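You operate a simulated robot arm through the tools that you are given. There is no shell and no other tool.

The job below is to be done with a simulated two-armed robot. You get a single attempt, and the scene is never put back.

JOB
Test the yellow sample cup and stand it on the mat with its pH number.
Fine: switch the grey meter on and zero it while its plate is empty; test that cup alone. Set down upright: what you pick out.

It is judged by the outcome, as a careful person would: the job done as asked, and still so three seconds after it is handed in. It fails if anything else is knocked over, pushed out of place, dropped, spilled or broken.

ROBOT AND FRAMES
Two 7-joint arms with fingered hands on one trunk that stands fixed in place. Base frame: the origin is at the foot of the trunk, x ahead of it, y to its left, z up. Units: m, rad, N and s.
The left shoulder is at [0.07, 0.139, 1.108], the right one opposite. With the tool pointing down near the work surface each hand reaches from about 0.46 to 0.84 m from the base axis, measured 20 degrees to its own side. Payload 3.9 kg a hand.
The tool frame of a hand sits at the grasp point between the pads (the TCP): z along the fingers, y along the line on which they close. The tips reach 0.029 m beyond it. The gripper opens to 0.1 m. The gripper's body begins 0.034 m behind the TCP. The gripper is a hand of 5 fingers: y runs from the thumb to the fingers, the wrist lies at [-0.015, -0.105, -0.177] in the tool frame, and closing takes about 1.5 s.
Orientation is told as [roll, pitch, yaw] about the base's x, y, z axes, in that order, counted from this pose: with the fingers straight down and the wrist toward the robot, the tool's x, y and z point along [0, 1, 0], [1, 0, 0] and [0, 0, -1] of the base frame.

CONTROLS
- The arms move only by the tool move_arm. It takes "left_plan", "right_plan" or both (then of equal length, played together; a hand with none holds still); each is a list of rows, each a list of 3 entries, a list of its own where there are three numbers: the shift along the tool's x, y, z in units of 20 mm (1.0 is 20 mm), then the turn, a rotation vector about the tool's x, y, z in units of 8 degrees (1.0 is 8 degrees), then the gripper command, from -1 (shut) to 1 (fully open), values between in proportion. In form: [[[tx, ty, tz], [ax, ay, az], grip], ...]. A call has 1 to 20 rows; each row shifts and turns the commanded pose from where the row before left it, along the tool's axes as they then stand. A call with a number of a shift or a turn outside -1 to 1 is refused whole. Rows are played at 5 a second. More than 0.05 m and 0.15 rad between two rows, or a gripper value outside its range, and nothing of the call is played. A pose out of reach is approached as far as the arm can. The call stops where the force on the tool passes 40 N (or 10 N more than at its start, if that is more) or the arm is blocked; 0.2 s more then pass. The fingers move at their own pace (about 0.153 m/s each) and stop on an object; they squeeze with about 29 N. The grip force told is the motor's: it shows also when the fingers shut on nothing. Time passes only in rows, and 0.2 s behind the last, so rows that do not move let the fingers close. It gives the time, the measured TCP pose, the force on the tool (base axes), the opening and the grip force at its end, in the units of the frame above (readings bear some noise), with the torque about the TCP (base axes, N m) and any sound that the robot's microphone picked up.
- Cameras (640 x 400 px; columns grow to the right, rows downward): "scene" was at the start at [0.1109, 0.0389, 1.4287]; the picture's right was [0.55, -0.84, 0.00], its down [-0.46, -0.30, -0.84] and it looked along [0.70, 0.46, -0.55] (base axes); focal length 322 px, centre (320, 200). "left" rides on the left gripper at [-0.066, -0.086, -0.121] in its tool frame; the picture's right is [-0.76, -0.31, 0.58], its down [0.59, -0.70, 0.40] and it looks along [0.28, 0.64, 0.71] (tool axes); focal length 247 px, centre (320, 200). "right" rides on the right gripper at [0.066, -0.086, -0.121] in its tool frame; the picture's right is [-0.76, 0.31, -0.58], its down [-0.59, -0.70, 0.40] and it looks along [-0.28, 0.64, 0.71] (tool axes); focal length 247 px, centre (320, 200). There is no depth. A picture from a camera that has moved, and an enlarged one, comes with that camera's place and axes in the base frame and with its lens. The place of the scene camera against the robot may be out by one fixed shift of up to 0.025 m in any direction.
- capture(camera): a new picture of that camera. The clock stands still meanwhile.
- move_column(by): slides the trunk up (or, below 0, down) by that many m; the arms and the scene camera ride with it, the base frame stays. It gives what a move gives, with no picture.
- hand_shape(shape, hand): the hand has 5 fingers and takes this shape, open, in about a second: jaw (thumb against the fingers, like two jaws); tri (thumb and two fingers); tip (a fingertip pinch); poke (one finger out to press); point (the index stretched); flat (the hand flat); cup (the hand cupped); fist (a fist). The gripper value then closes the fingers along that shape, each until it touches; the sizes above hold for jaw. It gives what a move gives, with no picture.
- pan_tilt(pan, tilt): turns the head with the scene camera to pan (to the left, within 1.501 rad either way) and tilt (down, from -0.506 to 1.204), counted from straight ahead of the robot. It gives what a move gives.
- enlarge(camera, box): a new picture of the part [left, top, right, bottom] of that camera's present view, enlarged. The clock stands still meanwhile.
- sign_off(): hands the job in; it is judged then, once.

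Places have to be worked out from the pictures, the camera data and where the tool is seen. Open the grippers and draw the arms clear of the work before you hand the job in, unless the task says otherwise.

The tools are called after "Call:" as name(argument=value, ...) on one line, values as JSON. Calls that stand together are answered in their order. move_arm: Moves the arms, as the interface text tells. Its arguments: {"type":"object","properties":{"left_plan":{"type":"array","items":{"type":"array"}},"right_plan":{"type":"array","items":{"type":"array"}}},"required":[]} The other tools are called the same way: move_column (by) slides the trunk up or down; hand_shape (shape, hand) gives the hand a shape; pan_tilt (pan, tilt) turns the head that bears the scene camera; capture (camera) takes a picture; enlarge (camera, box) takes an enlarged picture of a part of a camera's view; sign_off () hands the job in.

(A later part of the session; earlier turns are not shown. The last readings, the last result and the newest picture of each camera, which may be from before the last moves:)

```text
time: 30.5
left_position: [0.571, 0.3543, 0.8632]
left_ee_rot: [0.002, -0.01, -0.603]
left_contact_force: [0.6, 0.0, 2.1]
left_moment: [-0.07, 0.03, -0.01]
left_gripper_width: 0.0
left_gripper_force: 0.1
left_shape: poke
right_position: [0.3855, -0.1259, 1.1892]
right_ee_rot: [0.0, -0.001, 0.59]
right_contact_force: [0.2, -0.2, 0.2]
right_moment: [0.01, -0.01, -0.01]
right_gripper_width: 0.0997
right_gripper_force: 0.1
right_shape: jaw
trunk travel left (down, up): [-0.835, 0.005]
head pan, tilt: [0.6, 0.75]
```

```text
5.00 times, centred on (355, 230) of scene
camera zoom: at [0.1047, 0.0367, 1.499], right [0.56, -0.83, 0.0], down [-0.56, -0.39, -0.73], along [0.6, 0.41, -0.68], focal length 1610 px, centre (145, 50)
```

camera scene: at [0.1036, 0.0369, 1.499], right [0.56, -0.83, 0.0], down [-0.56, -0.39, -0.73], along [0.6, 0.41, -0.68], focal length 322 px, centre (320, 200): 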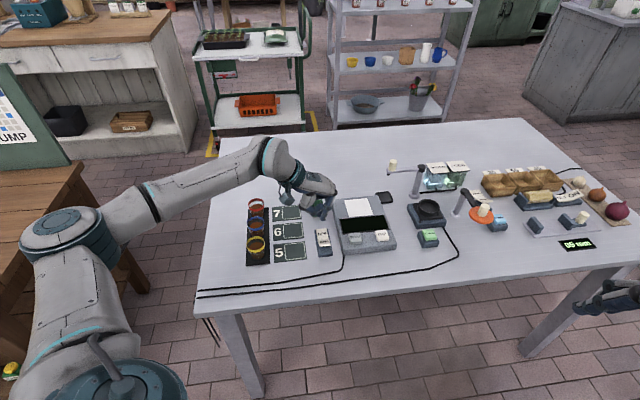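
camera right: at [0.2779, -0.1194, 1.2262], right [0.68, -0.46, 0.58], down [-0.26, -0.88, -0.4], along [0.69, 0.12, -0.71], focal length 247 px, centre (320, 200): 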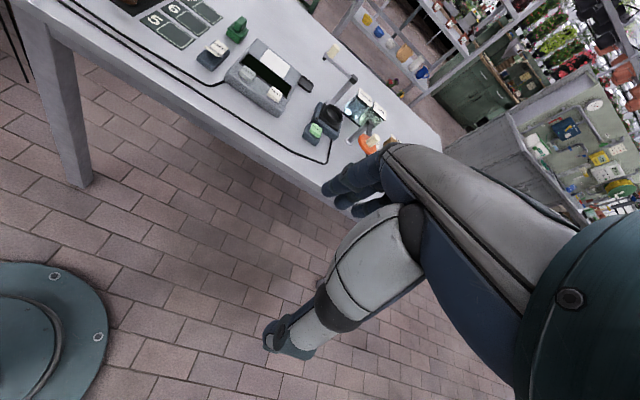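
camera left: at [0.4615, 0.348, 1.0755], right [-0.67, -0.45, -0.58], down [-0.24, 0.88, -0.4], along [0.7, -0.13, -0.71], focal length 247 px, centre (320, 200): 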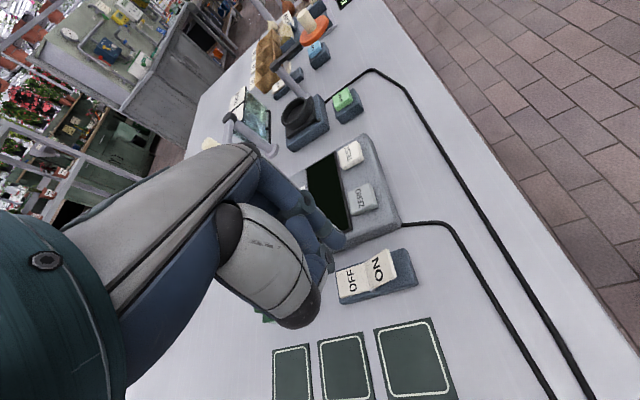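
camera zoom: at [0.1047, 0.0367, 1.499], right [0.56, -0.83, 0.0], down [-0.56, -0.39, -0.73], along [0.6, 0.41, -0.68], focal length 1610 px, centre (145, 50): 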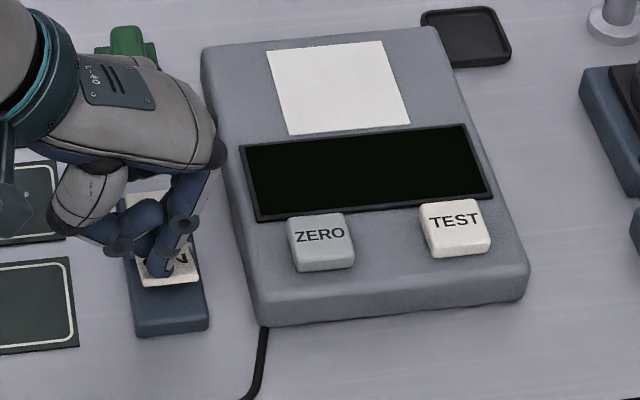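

First contact: 2.1 N at TCP z=0.863 and the rocker is starting to tip. I press further.

Call:
move_arm(left_plan=[[[0, 0, 0.15], [0, 0, 0], 0], [[0, 0, 0.15], [0, 0, 0], 0], [[0, 0, 0.15], [0, 0, 0], 0]])

Call:
enlarge(camera="scene", box=[300, 190, 410, 270])

```text
time: 31.3
left_position: [0.5717, 0.3548, 0.8545]
left_ee_rot: [0.004, -0.009, -0.601]
left_contact_force: [-0.2, -0.4, -0.5]
left_moment: [-0.03, 0.03, -0.02]
left_gripper_width: 0.0
left_gripper_force: 0.1
left_shape: poke
right_position: [0.3852, -0.1256, 1.19]
right_ee_rot: [0.0, -0.001, 0.591]
right_contact_force: [0.3, 0.5, -0.1]
right_moment: [0.03, 0.01, 0.02]
right_gripper_width: 0.0998
right_gripper_force: 0.1
right_shape: jaw
trunk travel left (down, up): [-0.835, 0.005]
head pan, tilt: [0.6, 0.75]
```

```text
5.00 times, centred on (355, 230) of scene
camera zoom: at [0.105, 0.0368, 1.4989], right [0.56, -0.83, 0.0], down [-0.56, -0.39, -0.73], along [0.6, 0.41, -0.68], focal length 1610 px, centre (145, 50)
```

zoom: 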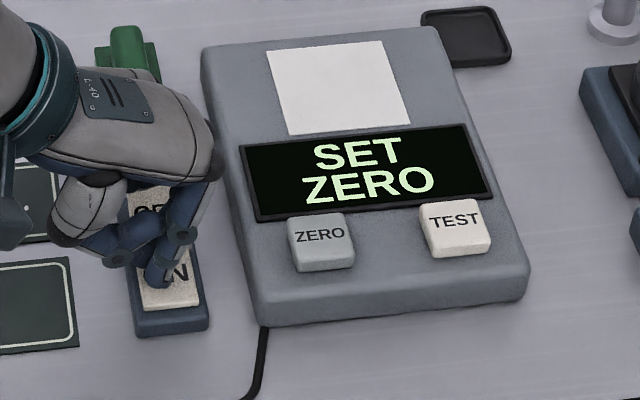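

The meter is on and shows "SET ZERO". I lift off and move over the ZERO key, staying about 4 cm above it to check alignment.

Call:
move_arm(left_plan=[[[0, 0, -0.9], [0, 0, 0], 0], [[0, 0, -0.9], [0, 0, 0], 0], [[0, 0, -0.9], [0, 0, 0], 0], [[0, 0, -0.9], [0, 0, 0], 0], [[-0.23, 1, 0], [0, 0, 0], 0], [[-0.23, 1, 0], [0, 0, 0], 0], [[-0.23, 1, 0], [0, 0, 0], 0], [[-0.23, 1, 0], [0, 0, 0], 0]])

Call:
enlarge(camera="scene", box=[290, 150, 430, 270])

Call:
enlarge(camera="left", box=[280, 170, 440, 300])

```text
time: 33.1
left_position: [0.6276, 0.2958, 0.9253]
left_ee_rot: [0.003, -0.008, -0.601]
left_contact_force: [0.5, 0.0, -0.4]
left_moment: [0.01, 0.04, -0.01]
left_gripper_width: 0.0
left_gripper_force: 0.1
left_shape: poke
right_position: [0.3855, -0.1259, 1.1894]
right_ee_rot: [0.003, -0.003, 0.587]
right_contact_force: [-0.1, 0.2, 0.1]
right_moment: [0.0, 0.02, 0.01]
right_gripper_width: 0.0999
right_gripper_force: 0.0
right_shape: jaw
trunk travel left (down, up): [-0.835, 0.005]
head pan, tilt: [0.6, 0.75]
```

```text
3.33 times, centred on (360, 210) of scene
camera zoom: at [0.106, 0.036, 1.4988], right [0.56, -0.83, 0.0], down [-0.56, -0.38, -0.73], along [0.6, 0.41, -0.68], focal length 1073 px, centre (187, 167)
```

zoom: 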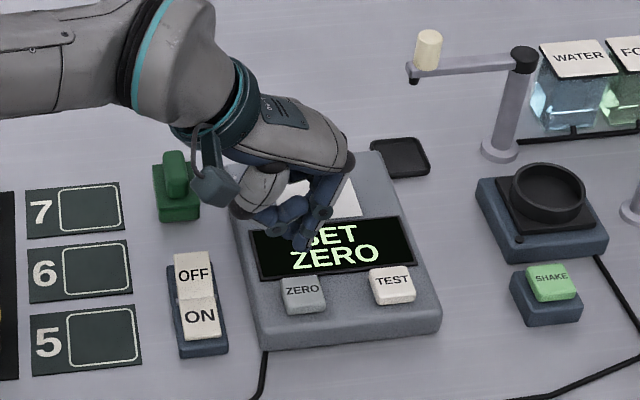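

```text
3.08 times, centred on (360, 235) of left
camera zoom: at [0.5184, 0.2887, 1.0452], right [-0.68, -0.45, -0.58], down [-0.24, 0.88, -0.4], along [0.7, -0.13, -0.71], focal length 760 px, centre (197, 92)
```

zoom: 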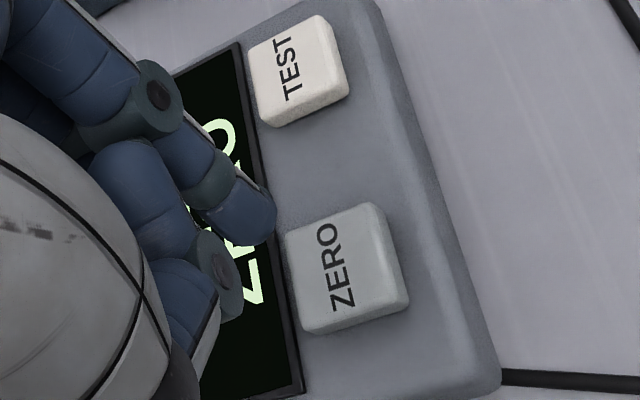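

The ZERO key back-projects to (0.6225, 0.2857) and the tip to about (0.622, 0.286), so they line up. I descend onto the key, fine steps at the end.

Call:
move_arm(left_plan=[[[0, 0, 1], [0, 0, 0], 0], [[0, 0, 0.9], [0, 0, 0], 0], [[0, 0, 0.2], [0, 0, 0], 0], [[0, 0, 0.2], [0, 0, 0], 0]])

Call:
enlarge(camera="scene", box=[300, 180, 420, 270])

Call:
enlarge(camera="left", box=[280, 170, 440, 300])

```text
time: 34.1
left_position: [0.6271, 0.2946, 0.8799]
left_ee_rot: [0.005, -0.008, -0.602]
left_contact_force: [0.3, -1.1, -0.3]
left_moment: [0.01, -0.01, 0.0]
left_gripper_width: 0.0002
left_gripper_force: 0.1
left_shape: poke
right_position: [0.3848, -0.1258, 1.1891]
right_ee_rot: [0.001, 0.0, 0.59]
right_contact_force: [-0.5, -0.5, 0.8]
right_moment: [0.03, -0.03, -0.03]
right_gripper_width: 0.0996
right_gripper_force: 0.1
right_shape: jaw
trunk travel left (down, up): [-0.835, 0.005]
head pan, tilt: [0.6, 0.75]
```

```text
4.44 times, centred on (360, 225) of scene
camera zoom: at [0.1053, 0.0368, 1.4989], right [0.56, -0.83, 0.0], down [-0.56, -0.39, -0.73], along [0.6, 0.41, -0.68], focal length 1431 px, centre (142, 89)
```

zoom: 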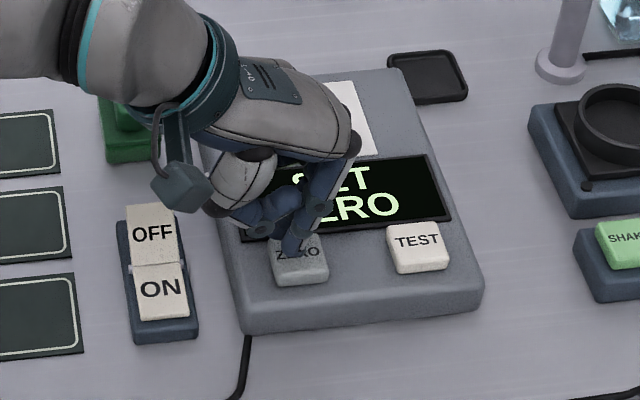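

```text
3.08 times, centred on (360, 235) of left
camera zoom: at [0.5186, 0.2876, 0.999], right [-0.68, -0.45, -0.58], down [-0.24, 0.88, -0.4], along [0.7, -0.13, -0.71], focal length 760 px, centre (197, 92)
```

zoom: 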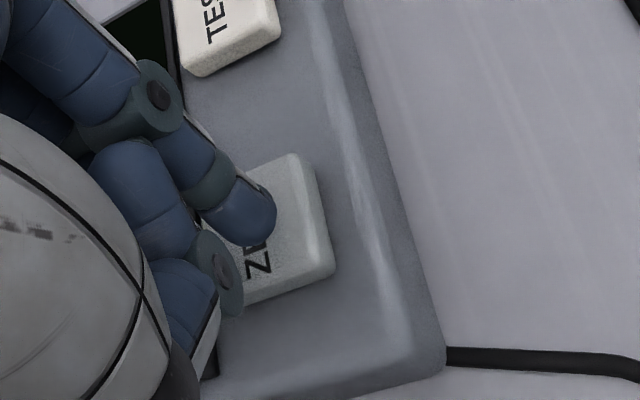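

The tip is over the ZERO key and nearly touching. I keep pressing down in 3 mm rows.

Call:
move_arm(left_plan=[[[0, 0, 0.15], [0, 0, 0], 0], [[0, 0, 0.15], [0, 0, 0], 0], [[0, 0, 0.15], [0, 0, 0], 0]])

Call:
enlarge(camera="scene", box=[300, 180, 420, 270])

```text
time: 34.9
left_position: [0.6265, 0.2935, 0.8716]
left_ee_rot: [0.005, -0.009, -0.604]
left_contact_force: [-0.5, -0.6, 1.5]
left_moment: [0.01, 0.03, 0.02]
left_gripper_width: 0.0001
left_gripper_force: 0.1
left_shape: poke
right_position: [0.3846, -0.1266, 1.1905]
right_ee_rot: [-0.003, -0.002, 0.589]
right_contact_force: [-0.8, 0.1, 0.5]
right_moment: [0.0, 0.0, -0.01]
right_gripper_width: 0.0998
right_gripper_force: 0.0
right_shape: jaw
trunk travel left (down, up): [-0.835, 0.005]
head pan, tilt: [0.6, 0.75]
```

```text
4.44 times, centred on (360, 225) of scene
camera zoom: at [0.1045, 0.0367, 1.499], right [0.56, -0.83, 0.0], down [-0.56, -0.39, -0.73], along [0.6, 0.41, -0.68], focal length 1431 px, centre (142, 89)
```

zoom: 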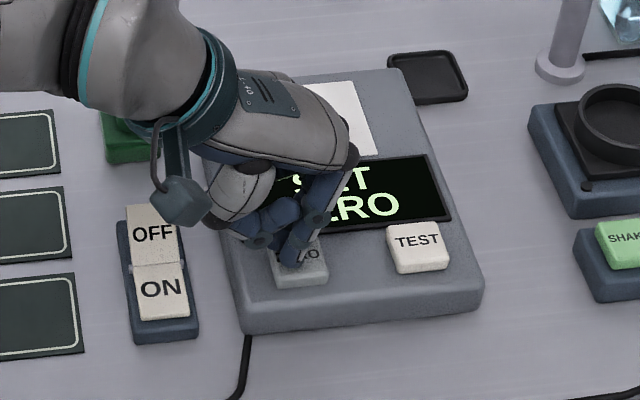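

A light contact (1.5 N) has begun at z=0.872. I press a few millimetres more.

Call:
move_arm(left_plan=[[[0, 0, 0.15], [0, 0, 0], 0], [[0, 0, 0.15], [0, 0, 0], 0]])

Call:
enlarge(camera="scene", box=[300, 180, 420, 270])

```text
time: 35.5
left_position: [0.6263, 0.2945, 0.8667]
left_ee_rot: [0.005, -0.008, -0.603]
left_contact_force: [0.5, 1.6, 3.9]
left_moment: [0.06, -0.03, 0.01]
left_gripper_width: 0.0
left_gripper_force: 0.1
left_shape: poke
right_position: [0.3841, -0.1254, 1.1895]
right_ee_rot: [0.0, -0.004, 0.588]
right_contact_force: [-0.1, 0.6, 0.5]
right_moment: [0.02, -0.02, 0.02]
right_gripper_width: 0.0996
right_gripper_force: 0.1
right_shape: jaw
trunk travel left (down, up): [-0.835, 0.005]
head pan, tilt: [0.6, 0.75]
heard: click
```

```text
4.44 times, centred on (360, 225) of scene
camera zoom: at [0.1042, 0.0367, 1.499], right [0.56, -0.83, 0.0], down [-0.56, -0.39, -0.73], along [0.6, 0.41, -0.68], focal length 1431 px, centre (142, 89)
```

zoom: 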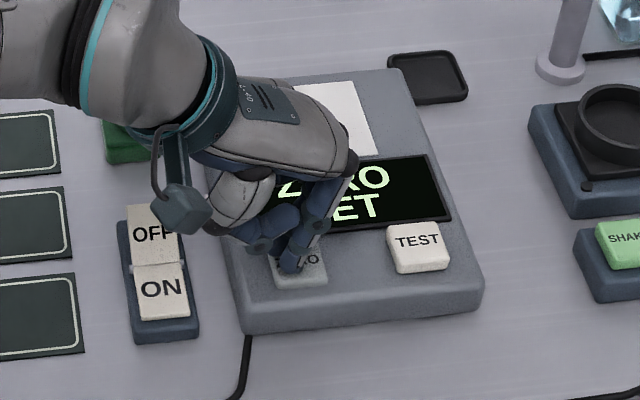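

A click, and the display reads "ZERO SET". I lift well clear and set the "tri" shape to see how the fingers would suit the cup.

Call:
move_arm(left_plan=[[[0, 0, -1], [0, 0, 0], 0], [[0, 0, -1], [0, 0, 0], 0], [[0, 0, -1], [0, 0, 0], 0], [[0, 0, -1], [0, 0, 0], 0], [[0, 0, -1], [0, 0, 0], 0], [[0, 0, -1], [0, 0, 0], 0], [[0.23, -0.94, 0], [0, 0, 0], 0], [[0.23, -0.94, 0], [0, 0, 0], 0], [[0.23, -0.94, 0], [0, 0, 0], 0], [[0.23, -0.94, 0], [0, 0, 0], 0], [[0.23, -0.94, 0], [0, 0, 0], 0], [[0.23, -0.94, 0], [0, 0, 0], 0]])

Call:
hand_shape(hand="left", shape="tri")

Call:
capture(camera="left")

Call:
capture(camera="scene")

```text
time: 38.1
left_position: [0.5495, 0.3825, 0.9844]
left_ee_rot: [0.006, -0.008, -0.603]
left_contact_force: [-0.4, 0.7, -0.3]
left_moment: [0.0, 0.02, 0.02]
left_gripper_width: 0.0
left_gripper_force: 0.0
left_shape: poke
right_position: [0.3842, -0.1253, 1.1896]
right_ee_rot: [0.0, -0.002, 0.59]
right_contact_force: [-0.5, 0.2, 0.5]
right_moment: [0.03, 0.02, -0.02]
right_gripper_width: 0.0997
right_gripper_force: 0.0
right_shape: jaw
trunk travel left (down, up): [-0.835, 0.005]
head pan, tilt: [0.6, 0.75]
```

```text
time: 39.0
left_position: [0.5489, 0.3807, 0.9849]
left_ee_rot: [0.001, -0.009, -0.601]
left_contact_force: [0.3, -1.0, 0.6]
left_moment: [0.01, -0.01, 0.0]
left_gripper_width: 0.0998
left_gripper_force: 0.1
left_shape: tri
right_position: [0.3842, -0.1262, 1.1897]
right_ee_rot: [0.0, -0.002, 0.59]
right_contact_force: [0.2, -0.2, -0.3]
right_moment: [-0.03, -0.01, 0.02]
right_gripper_width: 0.0997
right_gripper_force: 0.0
right_shape: jaw
trunk travel left (down, up): [-0.835, 0.005]
head pan, tilt: [0.6, 0.75]
```

```text
taken
camera left: at [0.4403, 0.3744, 1.1046], right [-0.68, -0.45, -0.58], down [-0.24, 0.88, -0.4], along [0.7, -0.13, -0.71], focal length 247 px, centre (320, 200)
```

left: 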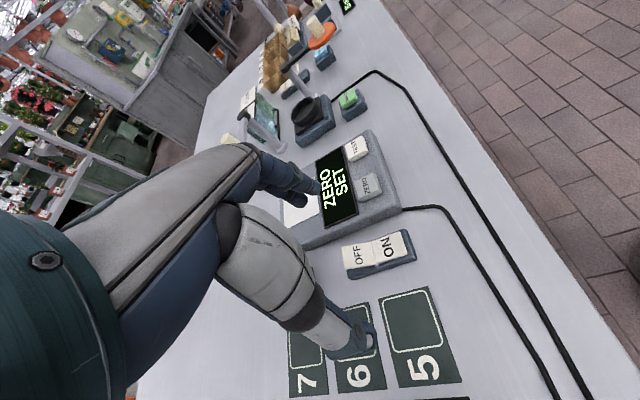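

```text
taken
camera scene: at [0.1049, 0.0368, 1.4989], right [0.56, -0.83, 0.0], down [-0.56, -0.39, -0.73], along [0.6, 0.41, -0.68], focal length 322 px, centre (320, 200)
```

scene: 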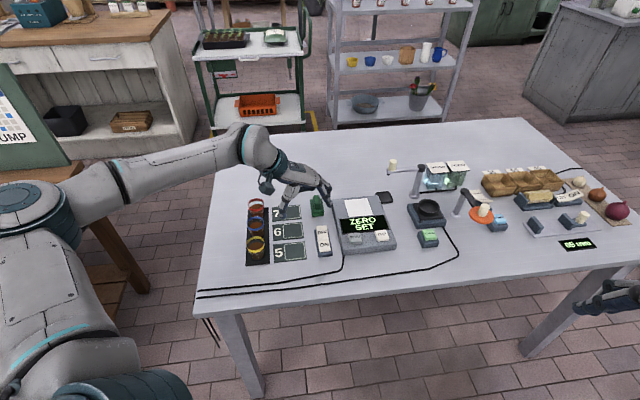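

The tri shape is open and the meter keeps showing "ZERO SET". I enlarge to see how wide the fingers spread.

Call:
enlarge(camera="scene", box=[230, 110, 350, 260])

Call:
enlarge(camera="left", box=[200, 130, 400, 380])

```text
2.67 times, centred on (290, 185) of scene
camera zoom: at [0.1049, 0.0368, 1.4989], right [0.56, -0.83, 0.0], down [-0.56, -0.39, -0.73], along [0.6, 0.41, -0.68], focal length 858 px, centre (400, 240)
```

zoom: 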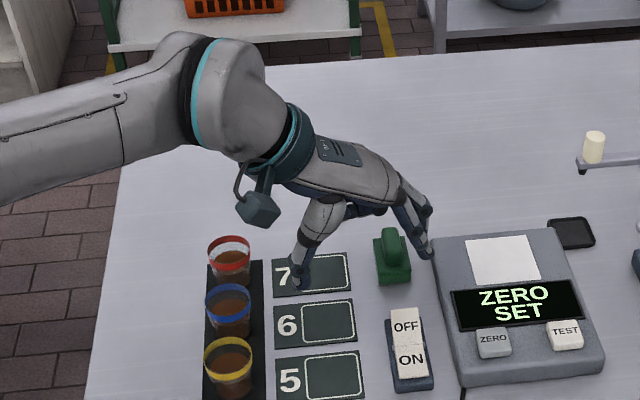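

```text
1.60 times, centred on (300, 255) of left
camera zoom: at [0.4403, 0.3744, 1.1046], right [-0.68, -0.45, -0.58], down [-0.24, 0.88, -0.4], along [0.7, -0.13, -0.71], focal length 395 px, centre (352, 112)
```

zoom: 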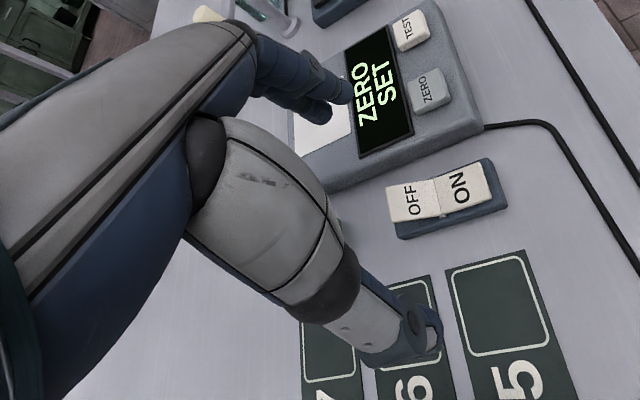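

In tri shape only thumb, index and middle are out; ring and little finger stay curled high, so a grasp across the cup row (yaw ≈-0.82) keeps clear of the blue cup. Scene and wrist views agree the yellow cup is at about (0.459, 0.483), rim z≈0.853 and about 5 cm wide. I turn to that yaw and hover above it.

Call:
move_arm(left_plan=[[[0, 0, 0], [0, 0, 0.79], 1], [[0, 0, 0], [0, 0, 0.78], 1], [[0.027, -0.97, 0], [0, 0, 0], 1], [[0.027, -0.97, 0], [0, 0, 0], 1], [[0.027, -0.97, 0], [0, 0, 0], 1], [[0.027, -0.97, 0], [0, 0, 0], 1], [[0.027, -0.97, 0], [0, 0, 0], 1], [[0.027, -0.97, 0], [0, 0, 0], 1], [[0.027, -0.97, 0], [0, 0, 0], 1]])

Call:
capture(camera="left")

Call:
enlarge(camera="scene", box=[160, 110, 360, 290])

```text
time: 41.0
left_position: [0.4572, 0.4827, 0.985]
left_ee_rot: [0.005, -0.011, -0.819]
left_contact_force: [-0.3, 0.4, -0.6]
left_moment: [-0.01, -0.01, 0.03]
left_gripper_width: 0.0998
left_gripper_force: 0.1
left_shape: tri
right_position: [0.3837, -0.126, 1.189]
right_ee_rot: [0.001, -0.001, 0.591]
right_contact_force: [-0.7, 0.0, 0.5]
right_moment: [-0.02, 0.02, 0.02]
right_gripper_width: 0.0998
right_gripper_force: 0.0
right_shape: jaw
trunk travel left (down, up): [-0.835, 0.005]
head pan, tilt: [0.6, 0.75]
```

```text
taken
camera left: at [0.3499, 0.5001, 1.1031], right [-0.76, -0.29, -0.58], down [-0.04, 0.92, -0.4], along [0.65, -0.28, -0.71], focal length 247 px, centre (320, 200)
```

left: 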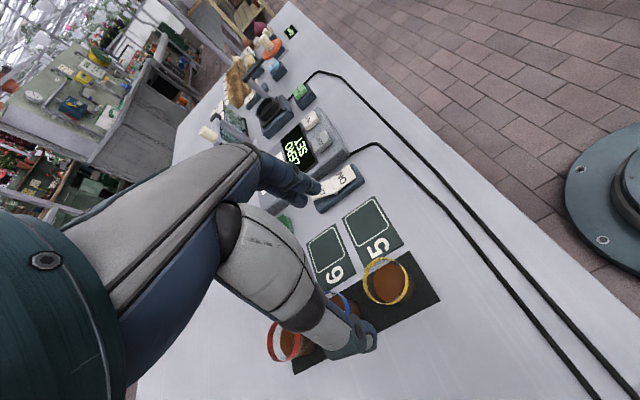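

```text
2.22 times, centred on (260, 200) of scene
camera zoom: at [0.1043, 0.0374, 1.499], right [0.56, -0.83, 0.0], down [-0.56, -0.39, -0.73], along [0.6, 0.41, -0.68], focal length 715 px, centre (453, 200)
```

zoom: 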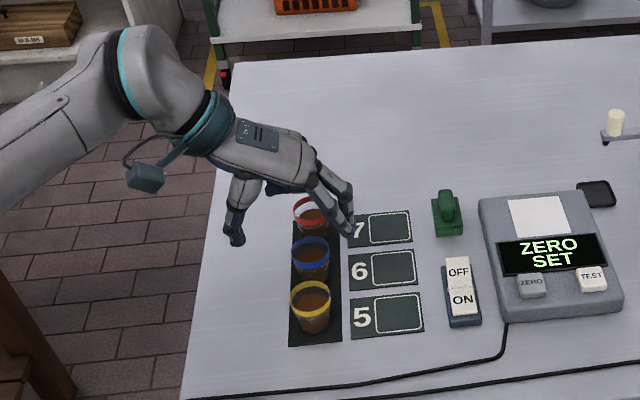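

The hand hovers over the cup with no limits reported. I enlarge the left view to measure the cup and its neighbours from this near view.

Call:
enlarge(camera="left", box=[260, 200, 460, 390])

```text
2.11 times, centred on (360, 295) of left
camera zoom: at [0.3499, 0.5001, 1.1031], right [-0.76, -0.29, -0.58], down [-0.04, 0.92, -0.4], along [0.65, -0.28, -0.71], focal length 520 px, centre (236, 0)
```

zoom: 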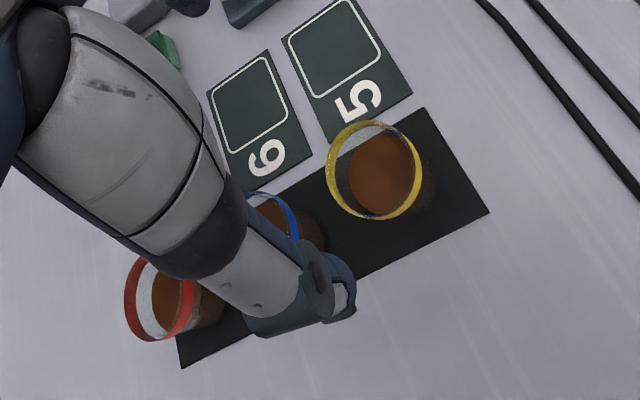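

The rim centre comes out near (0.459, 0.485), within 3 mm of the hand's centre; thumb and fingers straddle it with the blue cup clear. I descend to z≈0.885 first and check.

Call:
move_arm(left_plan=[[[0.14, 0, 1], [0, 0, 0], 1], [[0, 0, 1], [0, 0, 0], 1], [[0, 0, 1], [0, 0, 0], 1], [[0, 0, 1], [0, 0, 0], 1], [[0, 0, 0.9], [0, 0, 0], 1]])

Call:
capture(camera="left")

Call:
enlarge(camera="scene", box=[200, 150, 340, 280])

```text
time: 42.2
left_position: [0.4614, 0.4834, 0.8864]
left_ee_rot: [0.007, -0.007, -0.821]
left_contact_force: [-0.3, -0.2, 0.7]
left_moment: [0.0, 0.0, 0.03]
left_gripper_width: 0.0999
left_gripper_force: 0.1
left_shape: tri
right_position: [0.3855, -0.1255, 1.1891]
right_ee_rot: [0.0, -0.004, 0.59]
right_contact_force: [1.0, -0.5, 0.1]
right_moment: [0.0, -0.01, -0.03]
right_gripper_width: 0.0996
right_gripper_force: 0.2
right_shape: jaw
trunk travel left (down, up): [-0.835, 0.005]
head pan, tilt: [0.6, 0.75]
```

```text
taken
camera left: at [0.3543, 0.501, 1.0042], right [-0.76, -0.29, -0.58], down [-0.04, 0.92, -0.4], along [0.65, -0.28, -0.71], focal length 247 px, centre (320, 200)
```

left: 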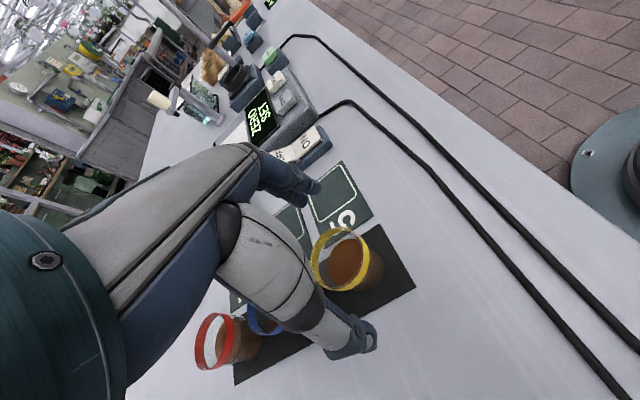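

```text
3.08 times, centred on (270, 215) of scene
camera zoom: at [0.1052, 0.0369, 1.4989], right [0.56, -0.83, 0.0], down [-0.56, -0.39, -0.73], along [0.6, 0.41, -0.68], focal length 991 px, centre (474, 154)
```

zoom: 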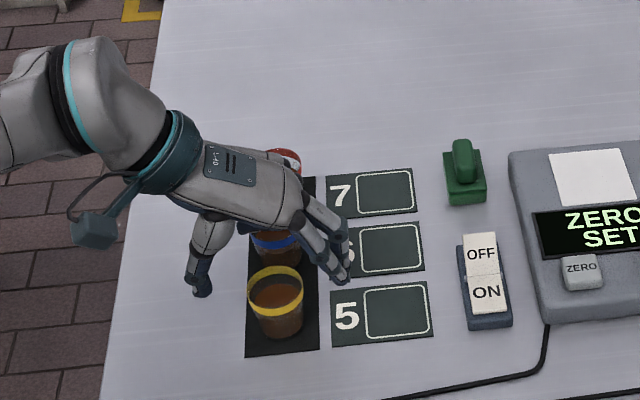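

The thumb and fingers bracket the yellow cup. I look closely at the clearance between the curled fingers/palm and the blue cup before the last 3 cm.

Call:
enlarge(camera="scene", box=[225, 190, 295, 250])

Call:
enlarge(camera="left", box=[190, 160, 400, 390])

Call:
enlarge(camera="right", box=[0, 0, 320, 200])

```text
6.67 times, centred on (260, 220) of scene
camera zoom: at [0.1052, 0.0369, 1.4989], right [0.56, -0.83, 0.0], down [-0.56, -0.39, -0.73], along [0.6, 0.41, -0.68], focal length 2146 px, centre (720, 67)
```

zoom: 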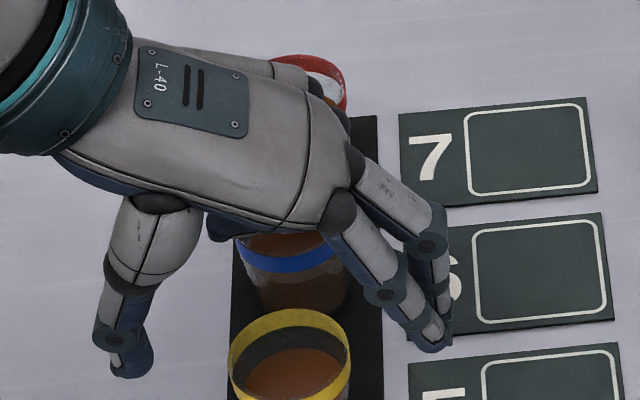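

```text
1.74 times, centred on (295, 275) of left
camera zoom: at [0.3543, 0.501, 1.0042], right [-0.76, -0.29, -0.58], down [-0.04, 0.92, -0.4], along [0.65, -0.28, -0.71], focal length 430 px, centre (364, 70)
```

zoom: 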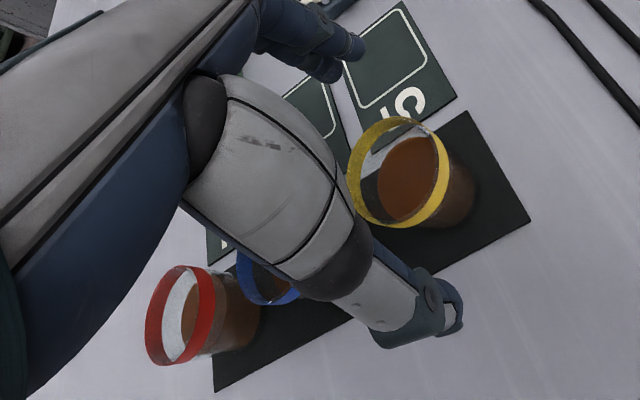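

```text
2.00 times, centred on (160, 100) of right
camera zoom: at [0.2785, -0.1189, 1.3112], right [0.68, -0.46, 0.58], down [-0.26, -0.88, -0.4], along [0.69, 0.12, -0.71], focal length 494 px, centre (640, 400)
```

zoom: 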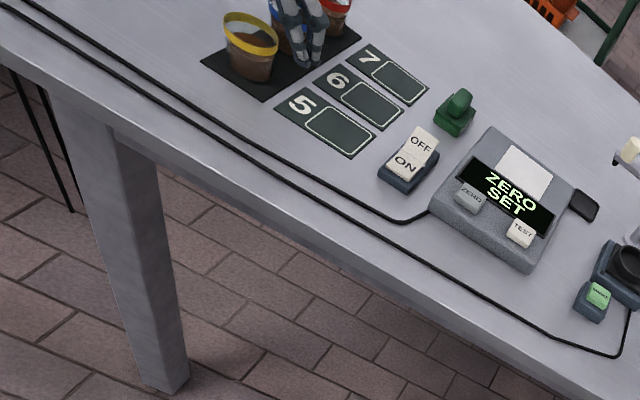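

In the scene view the line between thumb tip and fingertips passes within about 2 mm of the rim centre, so alignment is good. I go down 1.4 cm and check the blue cup's clearance again.

Call:
move_arm(left_plan=[[[0, 0.1, 0.35], [0, 0, 0], 1], [[0, 0, 0.35], [0, 0, 0], 1]])

Call:
enlarge(camera="scene", box=[225, 200, 295, 260])

Call:
enlarge(camera="left", box=[190, 160, 400, 390])

```text
time: 42.8
left_position: [0.4638, 0.4818, 0.8725]
left_ee_rot: [0.006, -0.01, -0.82]
left_contact_force: [-0.3, 0.6, -0.7]
left_moment: [0.02, 0.02, 0.0]
left_gripper_width: 0.0998
left_gripper_force: 0.1
left_shape: tri
right_position: [0.3852, -0.1259, 1.1885]
right_ee_rot: [-0.001, -0.001, 0.589]
right_contact_force: [-0.9, 0.0, -1.0]
right_moment: [0.02, 0.01, 0.0]
right_gripper_width: 0.0999
right_gripper_force: 0.1
right_shape: jaw
trunk travel left (down, up): [-0.835, 0.005]
head pan, tilt: [0.6, 0.75]
```

```text
6.67 times, centred on (260, 230) of scene
camera zoom: at [0.105, 0.0369, 1.4989], right [0.56, -0.83, 0.0], down [-0.56, -0.39, -0.73], along [0.6, 0.41, -0.68], focal length 2146 px, centre (720, 0)
```

zoom: 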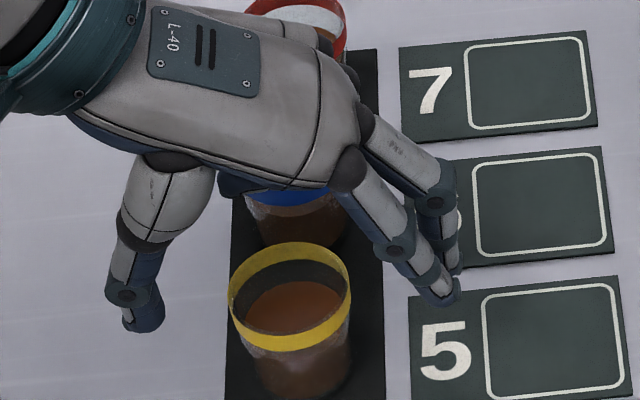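

```text
1.74 times, centred on (295, 275) of left
camera zoom: at [0.3556, 0.4995, 0.9913], right [-0.76, -0.29, -0.58], down [-0.04, 0.92, -0.4], along [0.65, -0.28, -0.71], focal length 430 px, centre (364, 70)
```

zoom: 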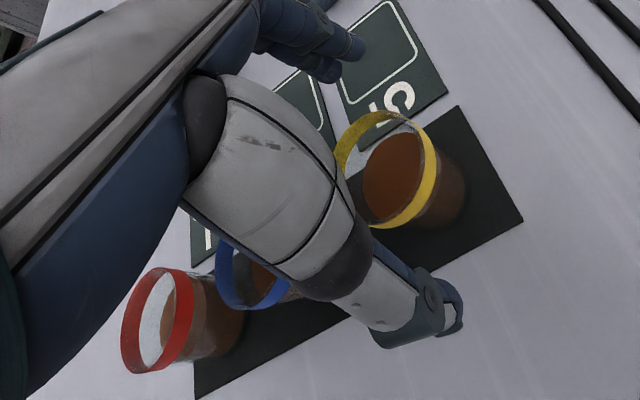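

The curled ring/little fingers may be low over the blue cup, and this view can't tell their height. I turn the free right hand counter-clockwise in place so its camera can look across at the cups from the side.

Call:
move_arm(right_plan=[[[0, 0, 0], [0, 0, -1], 1], [[0, 0, 0], [0, 0, -1], 1], [[0, 0, 0], [0, 0, -1], 1]])

Call:
capture(camera="right")

```text
time: 43.6
left_position: [0.4623, 0.4831, 0.8711]
left_ee_rot: [0.005, -0.008, -0.822]
left_contact_force: [0.1, 1.0, -0.9]
left_moment: [0.0, 0.01, 0.01]
left_gripper_width: 0.1001
left_gripper_force: 0.0
left_shape: tri
right_position: [0.3726, -0.109, 1.178]
right_ee_rot: [-0.001, -0.002, 0.661]
right_contact_force: [0.0, 0.0, -0.1]
right_moment: [0.01, 0.01, 0.01]
right_gripper_width: 0.0999
right_gripper_force: 0.1
right_shape: jaw
right hand out of reach, approached as far as the arm can: row 1, 2, 3
trunk travel left (down, up): [-0.835, 0.005]
head pan, tilt: [0.6, 0.75]
```

```text
taken
camera right: at [0.2664, -0.11, 1.2999], right [0.71, -0.41, 0.58], down [-0.19, -0.9, -0.4], along [0.68, 0.17, -0.71], focal length 247 px, centre (320, 200)
```

right: 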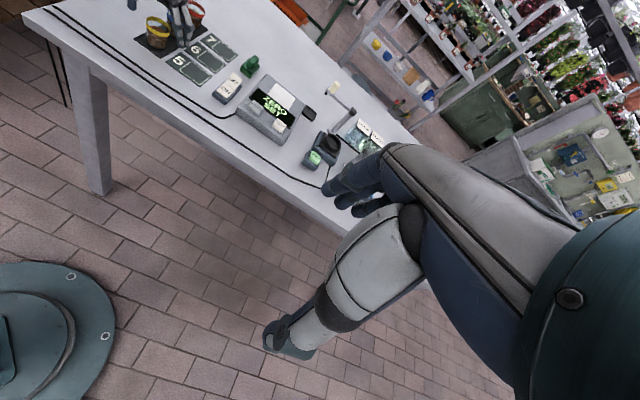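

It turned only a little, but the cups are now in frame. I enlarge that corner.

Call:
enlarge(camera="right", box=[120, 0, 220, 60])

```text
6.40 times, centred on (170, 30) of right
camera zoom: at [0.2664, -0.11, 1.2999], right [0.71, -0.41, 0.58], down [-0.19, -0.9, -0.4], along [0.68, 0.17, -0.71], focal length 1581 px, centre (1280, 1288)
```

zoom: 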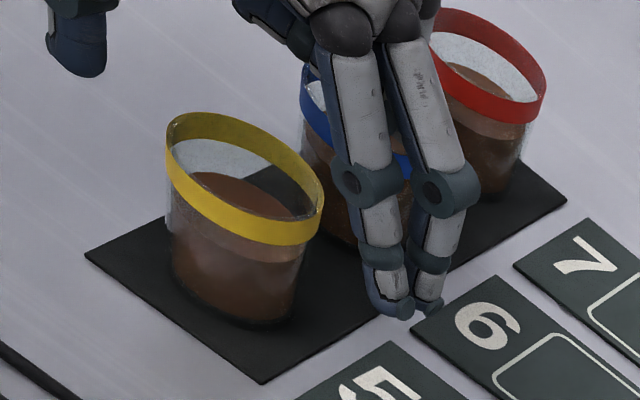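

The side view shows thumb and fingertips centred on the yellow cup, but a curled finger seems close to the blue cup's far rim. I zoom in more there.

Call:
enlarge(camera="right", box=[150, 0, 200, 30])

Call:
enlarge(camera="scene", box=[240, 205, 290, 245])

```text
12.80 times, centred on (175, 15) of right
camera zoom: at [0.2664, -0.11, 1.2999], right [0.71, -0.41, 0.58], down [-0.19, -0.9, -0.4], along [0.68, 0.17, -0.71], focal length 3161 px, centre (2176, 2568)
```

zoom: 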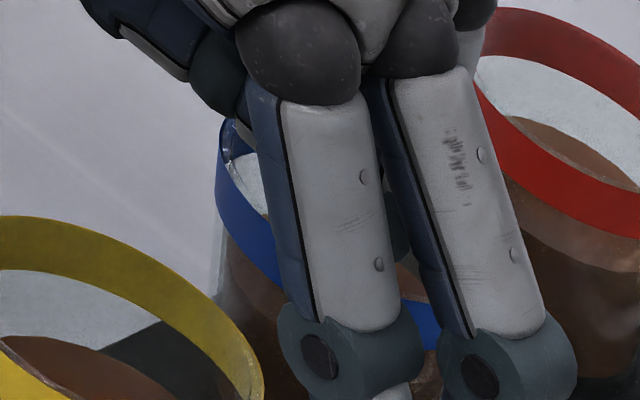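

```text
10.00 times, centred on (265, 225) of scene
camera zoom: at [0.1048, 0.037, 1.4989], right [0.56, -0.83, 0.0], down [-0.56, -0.39, -0.73], along [0.6, 0.41, -0.68], focal length 3219 px, centre (870, -50)
```

zoom: 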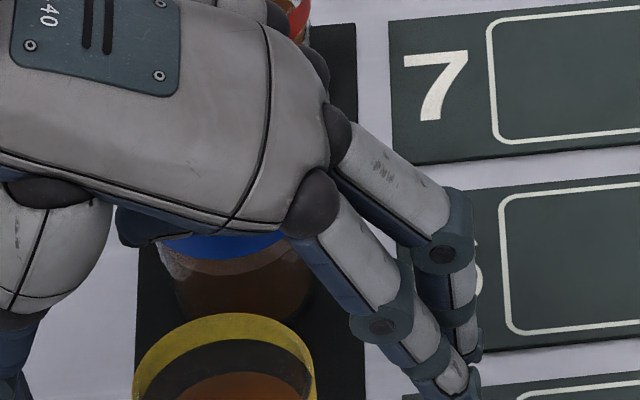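

Triangulating the curled finger from both views puts its underside about 2 cm above the TCP, so it clears the blue rim. I lower 9 mm to TCP z≈0.862 and part-close to about 6 cm to check centring.

Call:
move_arm(left_plan=[[[0, 0, 0.45], [0, 0, 0], 1], [[0, 0, 0], [0, 0, 0], 0.3], [[0, 0, 0], [0, 0, 0], 0.3], [[0, 0, 0], [0, 0, 0], 0.3]])

Call:
enlarge(camera="scene", box=[225, 200, 295, 260])

Call:
enlarge(camera="right", box=[120, 0, 220, 60])

Call:
enlarge(camera="left", box=[190, 160, 400, 390])

```text
time: 44.6
left_position: [0.4627, 0.4821, 0.8638]
left_ee_rot: [0.005, -0.007, -0.82]
left_contact_force: [-0.5, -1.0, -0.7]
left_moment: [-0.02, 0.03, 0.01]
left_gripper_width: 0.0652
left_gripper_force: 0.0
left_shape: tri
right_position: [0.374, -0.1098, 1.1787]
right_ee_rot: [0.0, -0.001, 0.661]
right_contact_force: [0.7, 0.1, -0.6]
right_moment: [0.02, 0.0, -0.05]
right_gripper_width: 0.0998
right_gripper_force: 0.1
right_shape: jaw
trunk travel left (down, up): [-0.835, 0.005]
head pan, tilt: [0.6, 0.75]
```

```text
6.67 times, centred on (260, 230) of scene
camera zoom: at [0.105, 0.0368, 1.4989], right [0.56, -0.83, 0.0], down [-0.56, -0.39, -0.73], along [0.6, 0.41, -0.68], focal length 2146 px, centre (720, 0)
```

zoom: 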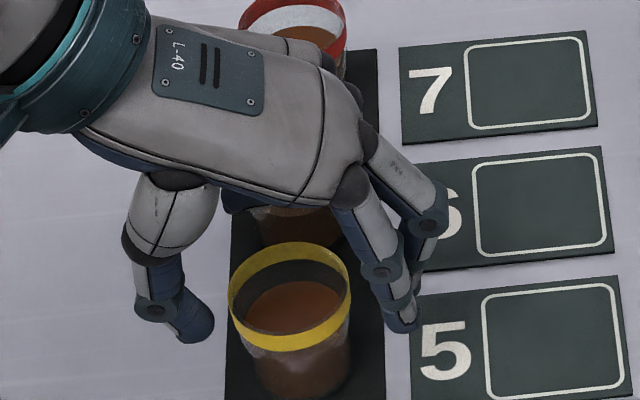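

```text
6.40 times, centred on (170, 30) of right
camera zoom: at [0.2665, -0.1102, 1.2999], right [0.71, -0.41, 0.58], down [-0.19, -0.9, -0.4], along [0.68, 0.17, -0.71], focal length 1581 px, centre (1280, 1288)
```

zoom: 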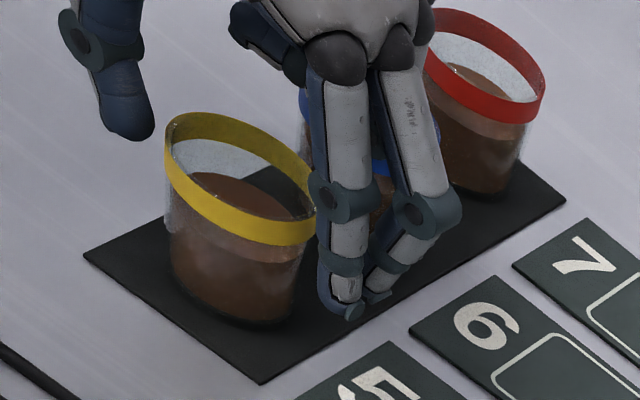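

```text
1.74 times, centred on (295, 275) of left
camera zoom: at [0.3553, 0.4991, 0.9825], right [-0.76, -0.29, -0.58], down [-0.04, 0.92, -0.4], along [0.65, -0.28, -0.71], focal length 430 px, centre (364, 70)
```

zoom: 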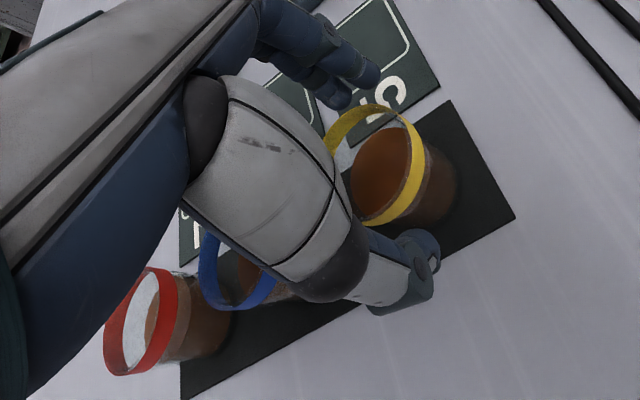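

Aligned along the row; the thumb is about 4 mm nearer the cup than the fingers, so I shift the hand 4 mm toward the thumb side and then close fully.

Call:
move_arm(left_plan=[[[0, -0.2, 0], [0, 0, 0], 0.3], [[0, 0, 0], [0, 0, 0], 0.1], [[0, 0, 0], [0, 0, 0], -0.1], [[0, 0, 0], [0, 0, 0], -0.3], [[0, 0, 0], [0, 0, 0], -0.6], [[0, 0, 0], [0, 0, 0], -0.6], [[0, 0, 0], [0, 0, 0], -0.6], [[0, 0, 0], [0, 0, 0], -0.6]])

Call:
enlarge(camera="scene", box=[225, 200, 295, 260])

Call:
enlarge(camera="right", box=[120, 0, 220, 60])

```text
time: 46.4
left_position: [0.4588, 0.4842, 0.8626]
left_ee_rot: [0.006, -0.007, -0.818]
left_contact_force: [0.9, 0.7, -0.1]
left_moment: [-0.02, 0.01, 0.0]
left_gripper_width: 0.0361
left_gripper_force: 29.2
left_shape: tri
right_position: [0.3736, -0.1091, 1.1788]
right_ee_rot: [-0.001, -0.001, 0.66]
right_contact_force: [-0.1, 0.5, -0.4]
right_moment: [-0.01, -0.01, 0.01]
right_gripper_width: 0.1
right_gripper_force: 0.0
right_shape: jaw
trunk travel left (down, up): [-0.835, 0.005]
head pan, tilt: [0.6, 0.75]
```

```text
6.67 times, centred on (260, 230) of scene
camera zoom: at [0.1049, 0.0368, 1.4989], right [0.56, -0.83, 0.0], down [-0.56, -0.39, -0.73], along [0.6, 0.41, -0.68], focal length 2146 px, centre (720, 0)
```

zoom: 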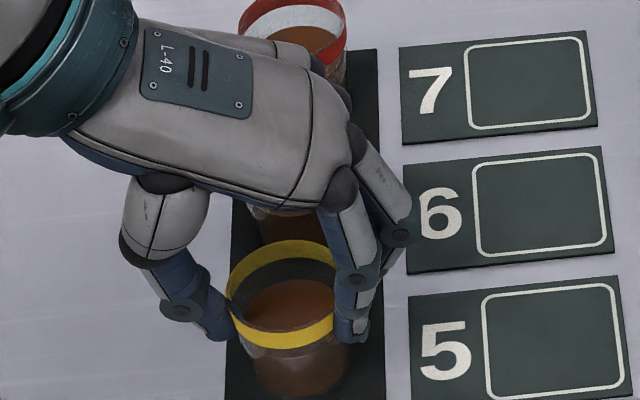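

```text
6.40 times, centred on (170, 30) of right
camera zoom: at [0.2665, -0.1102, 1.2999], right [0.71, -0.41, 0.58], down [-0.19, -0.9, -0.4], along [0.68, 0.17, -0.71], focal length 1581 px, centre (1280, 1288)
```

zoom: 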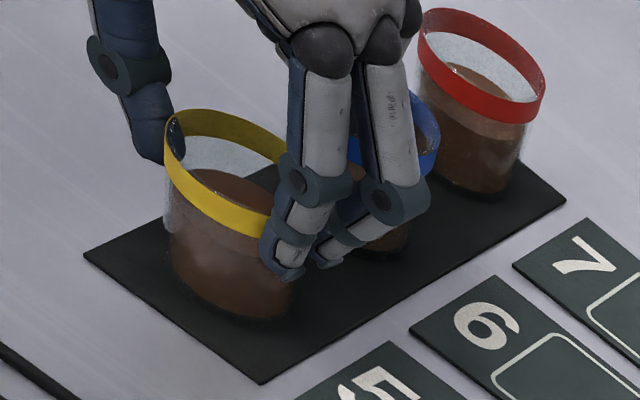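

The cup is gripped (29 N, index, middle and thumb on it) and still upright, with the blue cup unmoved. I lift 1.5 cm slowly and check that it comes along.

Call:
move_arm(left_plan=[[[0, 0, 0], [0, 0, 0], -0.8], [[0, 0, -0.25], [0, 0, 0], -0.8], [[0, 0, -0.25], [0, 0, 0], -0.8], [[0, 0, -0.25], [0, 0, 0], -0.8]])

Call:
enlarge(camera="scene", box=[225, 200, 295, 260])

Call:
enlarge(camera="right", box=[120, 0, 220, 60])

```text
time: 47.4
left_position: [0.4598, 0.4848, 0.8769]
left_ee_rot: [0.007, -0.009, -0.821]
left_contact_force: [0.1, -0.6, -1.2]
left_moment: [-0.03, 0.02, -0.01]
left_gripper_width: 0.0362
left_gripper_force: 29.1
left_shape: tri
right_position: [0.3742, -0.1096, 1.1781]
right_ee_rot: [-0.001, -0.002, 0.659]
right_contact_force: [-0.9, 0.6, 0.3]
right_moment: [-0.02, 0.04, -0.01]
right_gripper_width: 0.0998
right_gripper_force: 0.1
right_shape: jaw
trunk travel left (down, up): [-0.835, 0.005]
head pan, tilt: [0.6, 0.75]
```

```text
6.67 times, centred on (260, 230) of scene
camera zoom: at [0.1048, 0.0369, 1.4989], right [0.56, -0.83, 0.0], down [-0.56, -0.39, -0.73], along [0.6, 0.41, -0.68], focal length 2146 px, centre (720, 0)
```

zoom: 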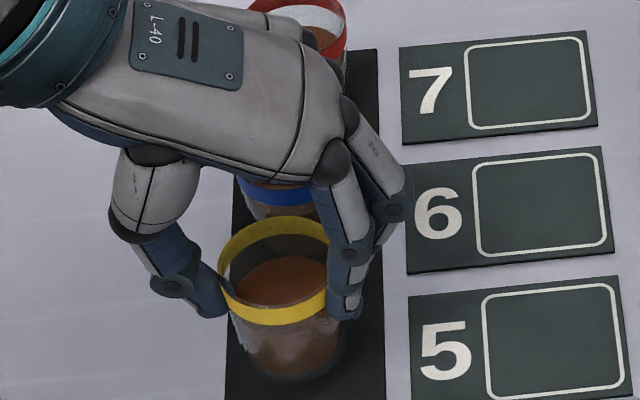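

```text
6.40 times, centred on (170, 30) of right
camera zoom: at [0.2664, -0.1102, 1.3], right [0.71, -0.41, 0.58], down [-0.19, -0.9, -0.4], along [0.68, 0.17, -0.71], focal length 1581 px, centre (1280, 1288)
```

zoom: 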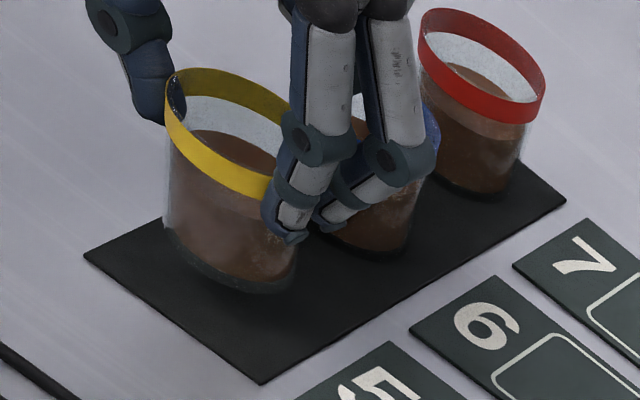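

The yellow cup is clear of the strip, upright, and the blue cup hasn't moved. I keep lifting straight up to z≈0.96.

Call:
move_arm(left_plan=[[[0, 0, -0.5], [0, 0, 0], -0.8], [[0, 0, -0.6], [0, 0, 0], -0.8], [[0, 0, -0.7], [0, 0, 0], -0.8], [[0, 0, -0.7], [0, 0, 0], -0.8], [[0, 0, -0.7], [0, 0, 0], -0.8], [[0, 0, -0.6], [0, 0, 0], -0.8], [[0, 0, -0.4], [0, 0, 0], -0.8]])

Call:
capture(camera="scene")

Call:
capture(camera="left")

```text
time: 49.0
left_position: [0.4588, 0.485, 0.9611]
left_ee_rot: [0.008, -0.009, -0.821]
left_contact_force: [0.3, 0.7, -0.9]
left_moment: [0.02, -0.01, -0.03]
left_gripper_width: 0.0361
left_gripper_force: 29.0
left_shape: tri
right_position: [0.3731, -0.1094, 1.1798]
right_ee_rot: [0.0, -0.002, 0.661]
right_contact_force: [-0.1, 0.9, -0.8]
right_moment: [-0.02, 0.01, 0.0]
right_gripper_width: 0.1001
right_gripper_force: 0.0
right_shape: jaw
trunk travel left (down, up): [-0.835, 0.005]
head pan, tilt: [0.6, 0.75]
```

```text
taken
camera scene: at [0.1049, 0.0368, 1.4989], right [0.56, -0.83, 0.0], down [-0.56, -0.39, -0.73], along [0.6, 0.41, -0.68], focal length 322 px, centre (320, 200)
```

scene: 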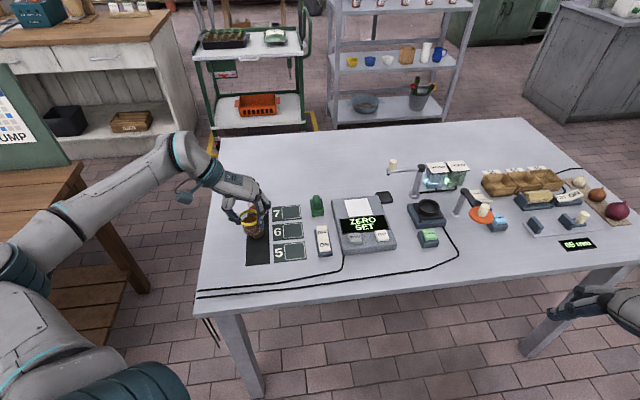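

```text
taken
camera left: at [0.3521, 0.5024, 1.0808], right [-0.76, -0.29, -0.58], down [-0.04, 0.92, -0.4], along [0.65, -0.28, -0.71], focal length 247 px, centre (320, 200)
```

left: 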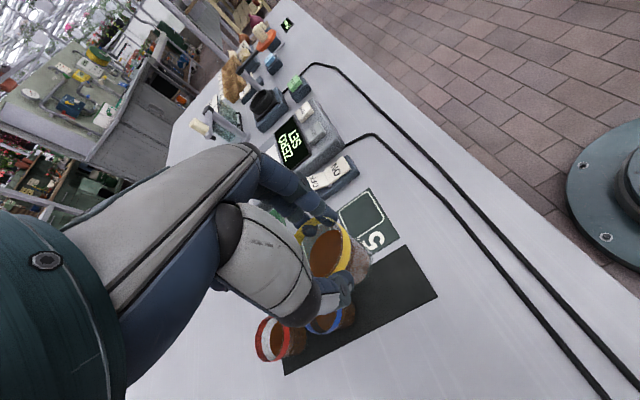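

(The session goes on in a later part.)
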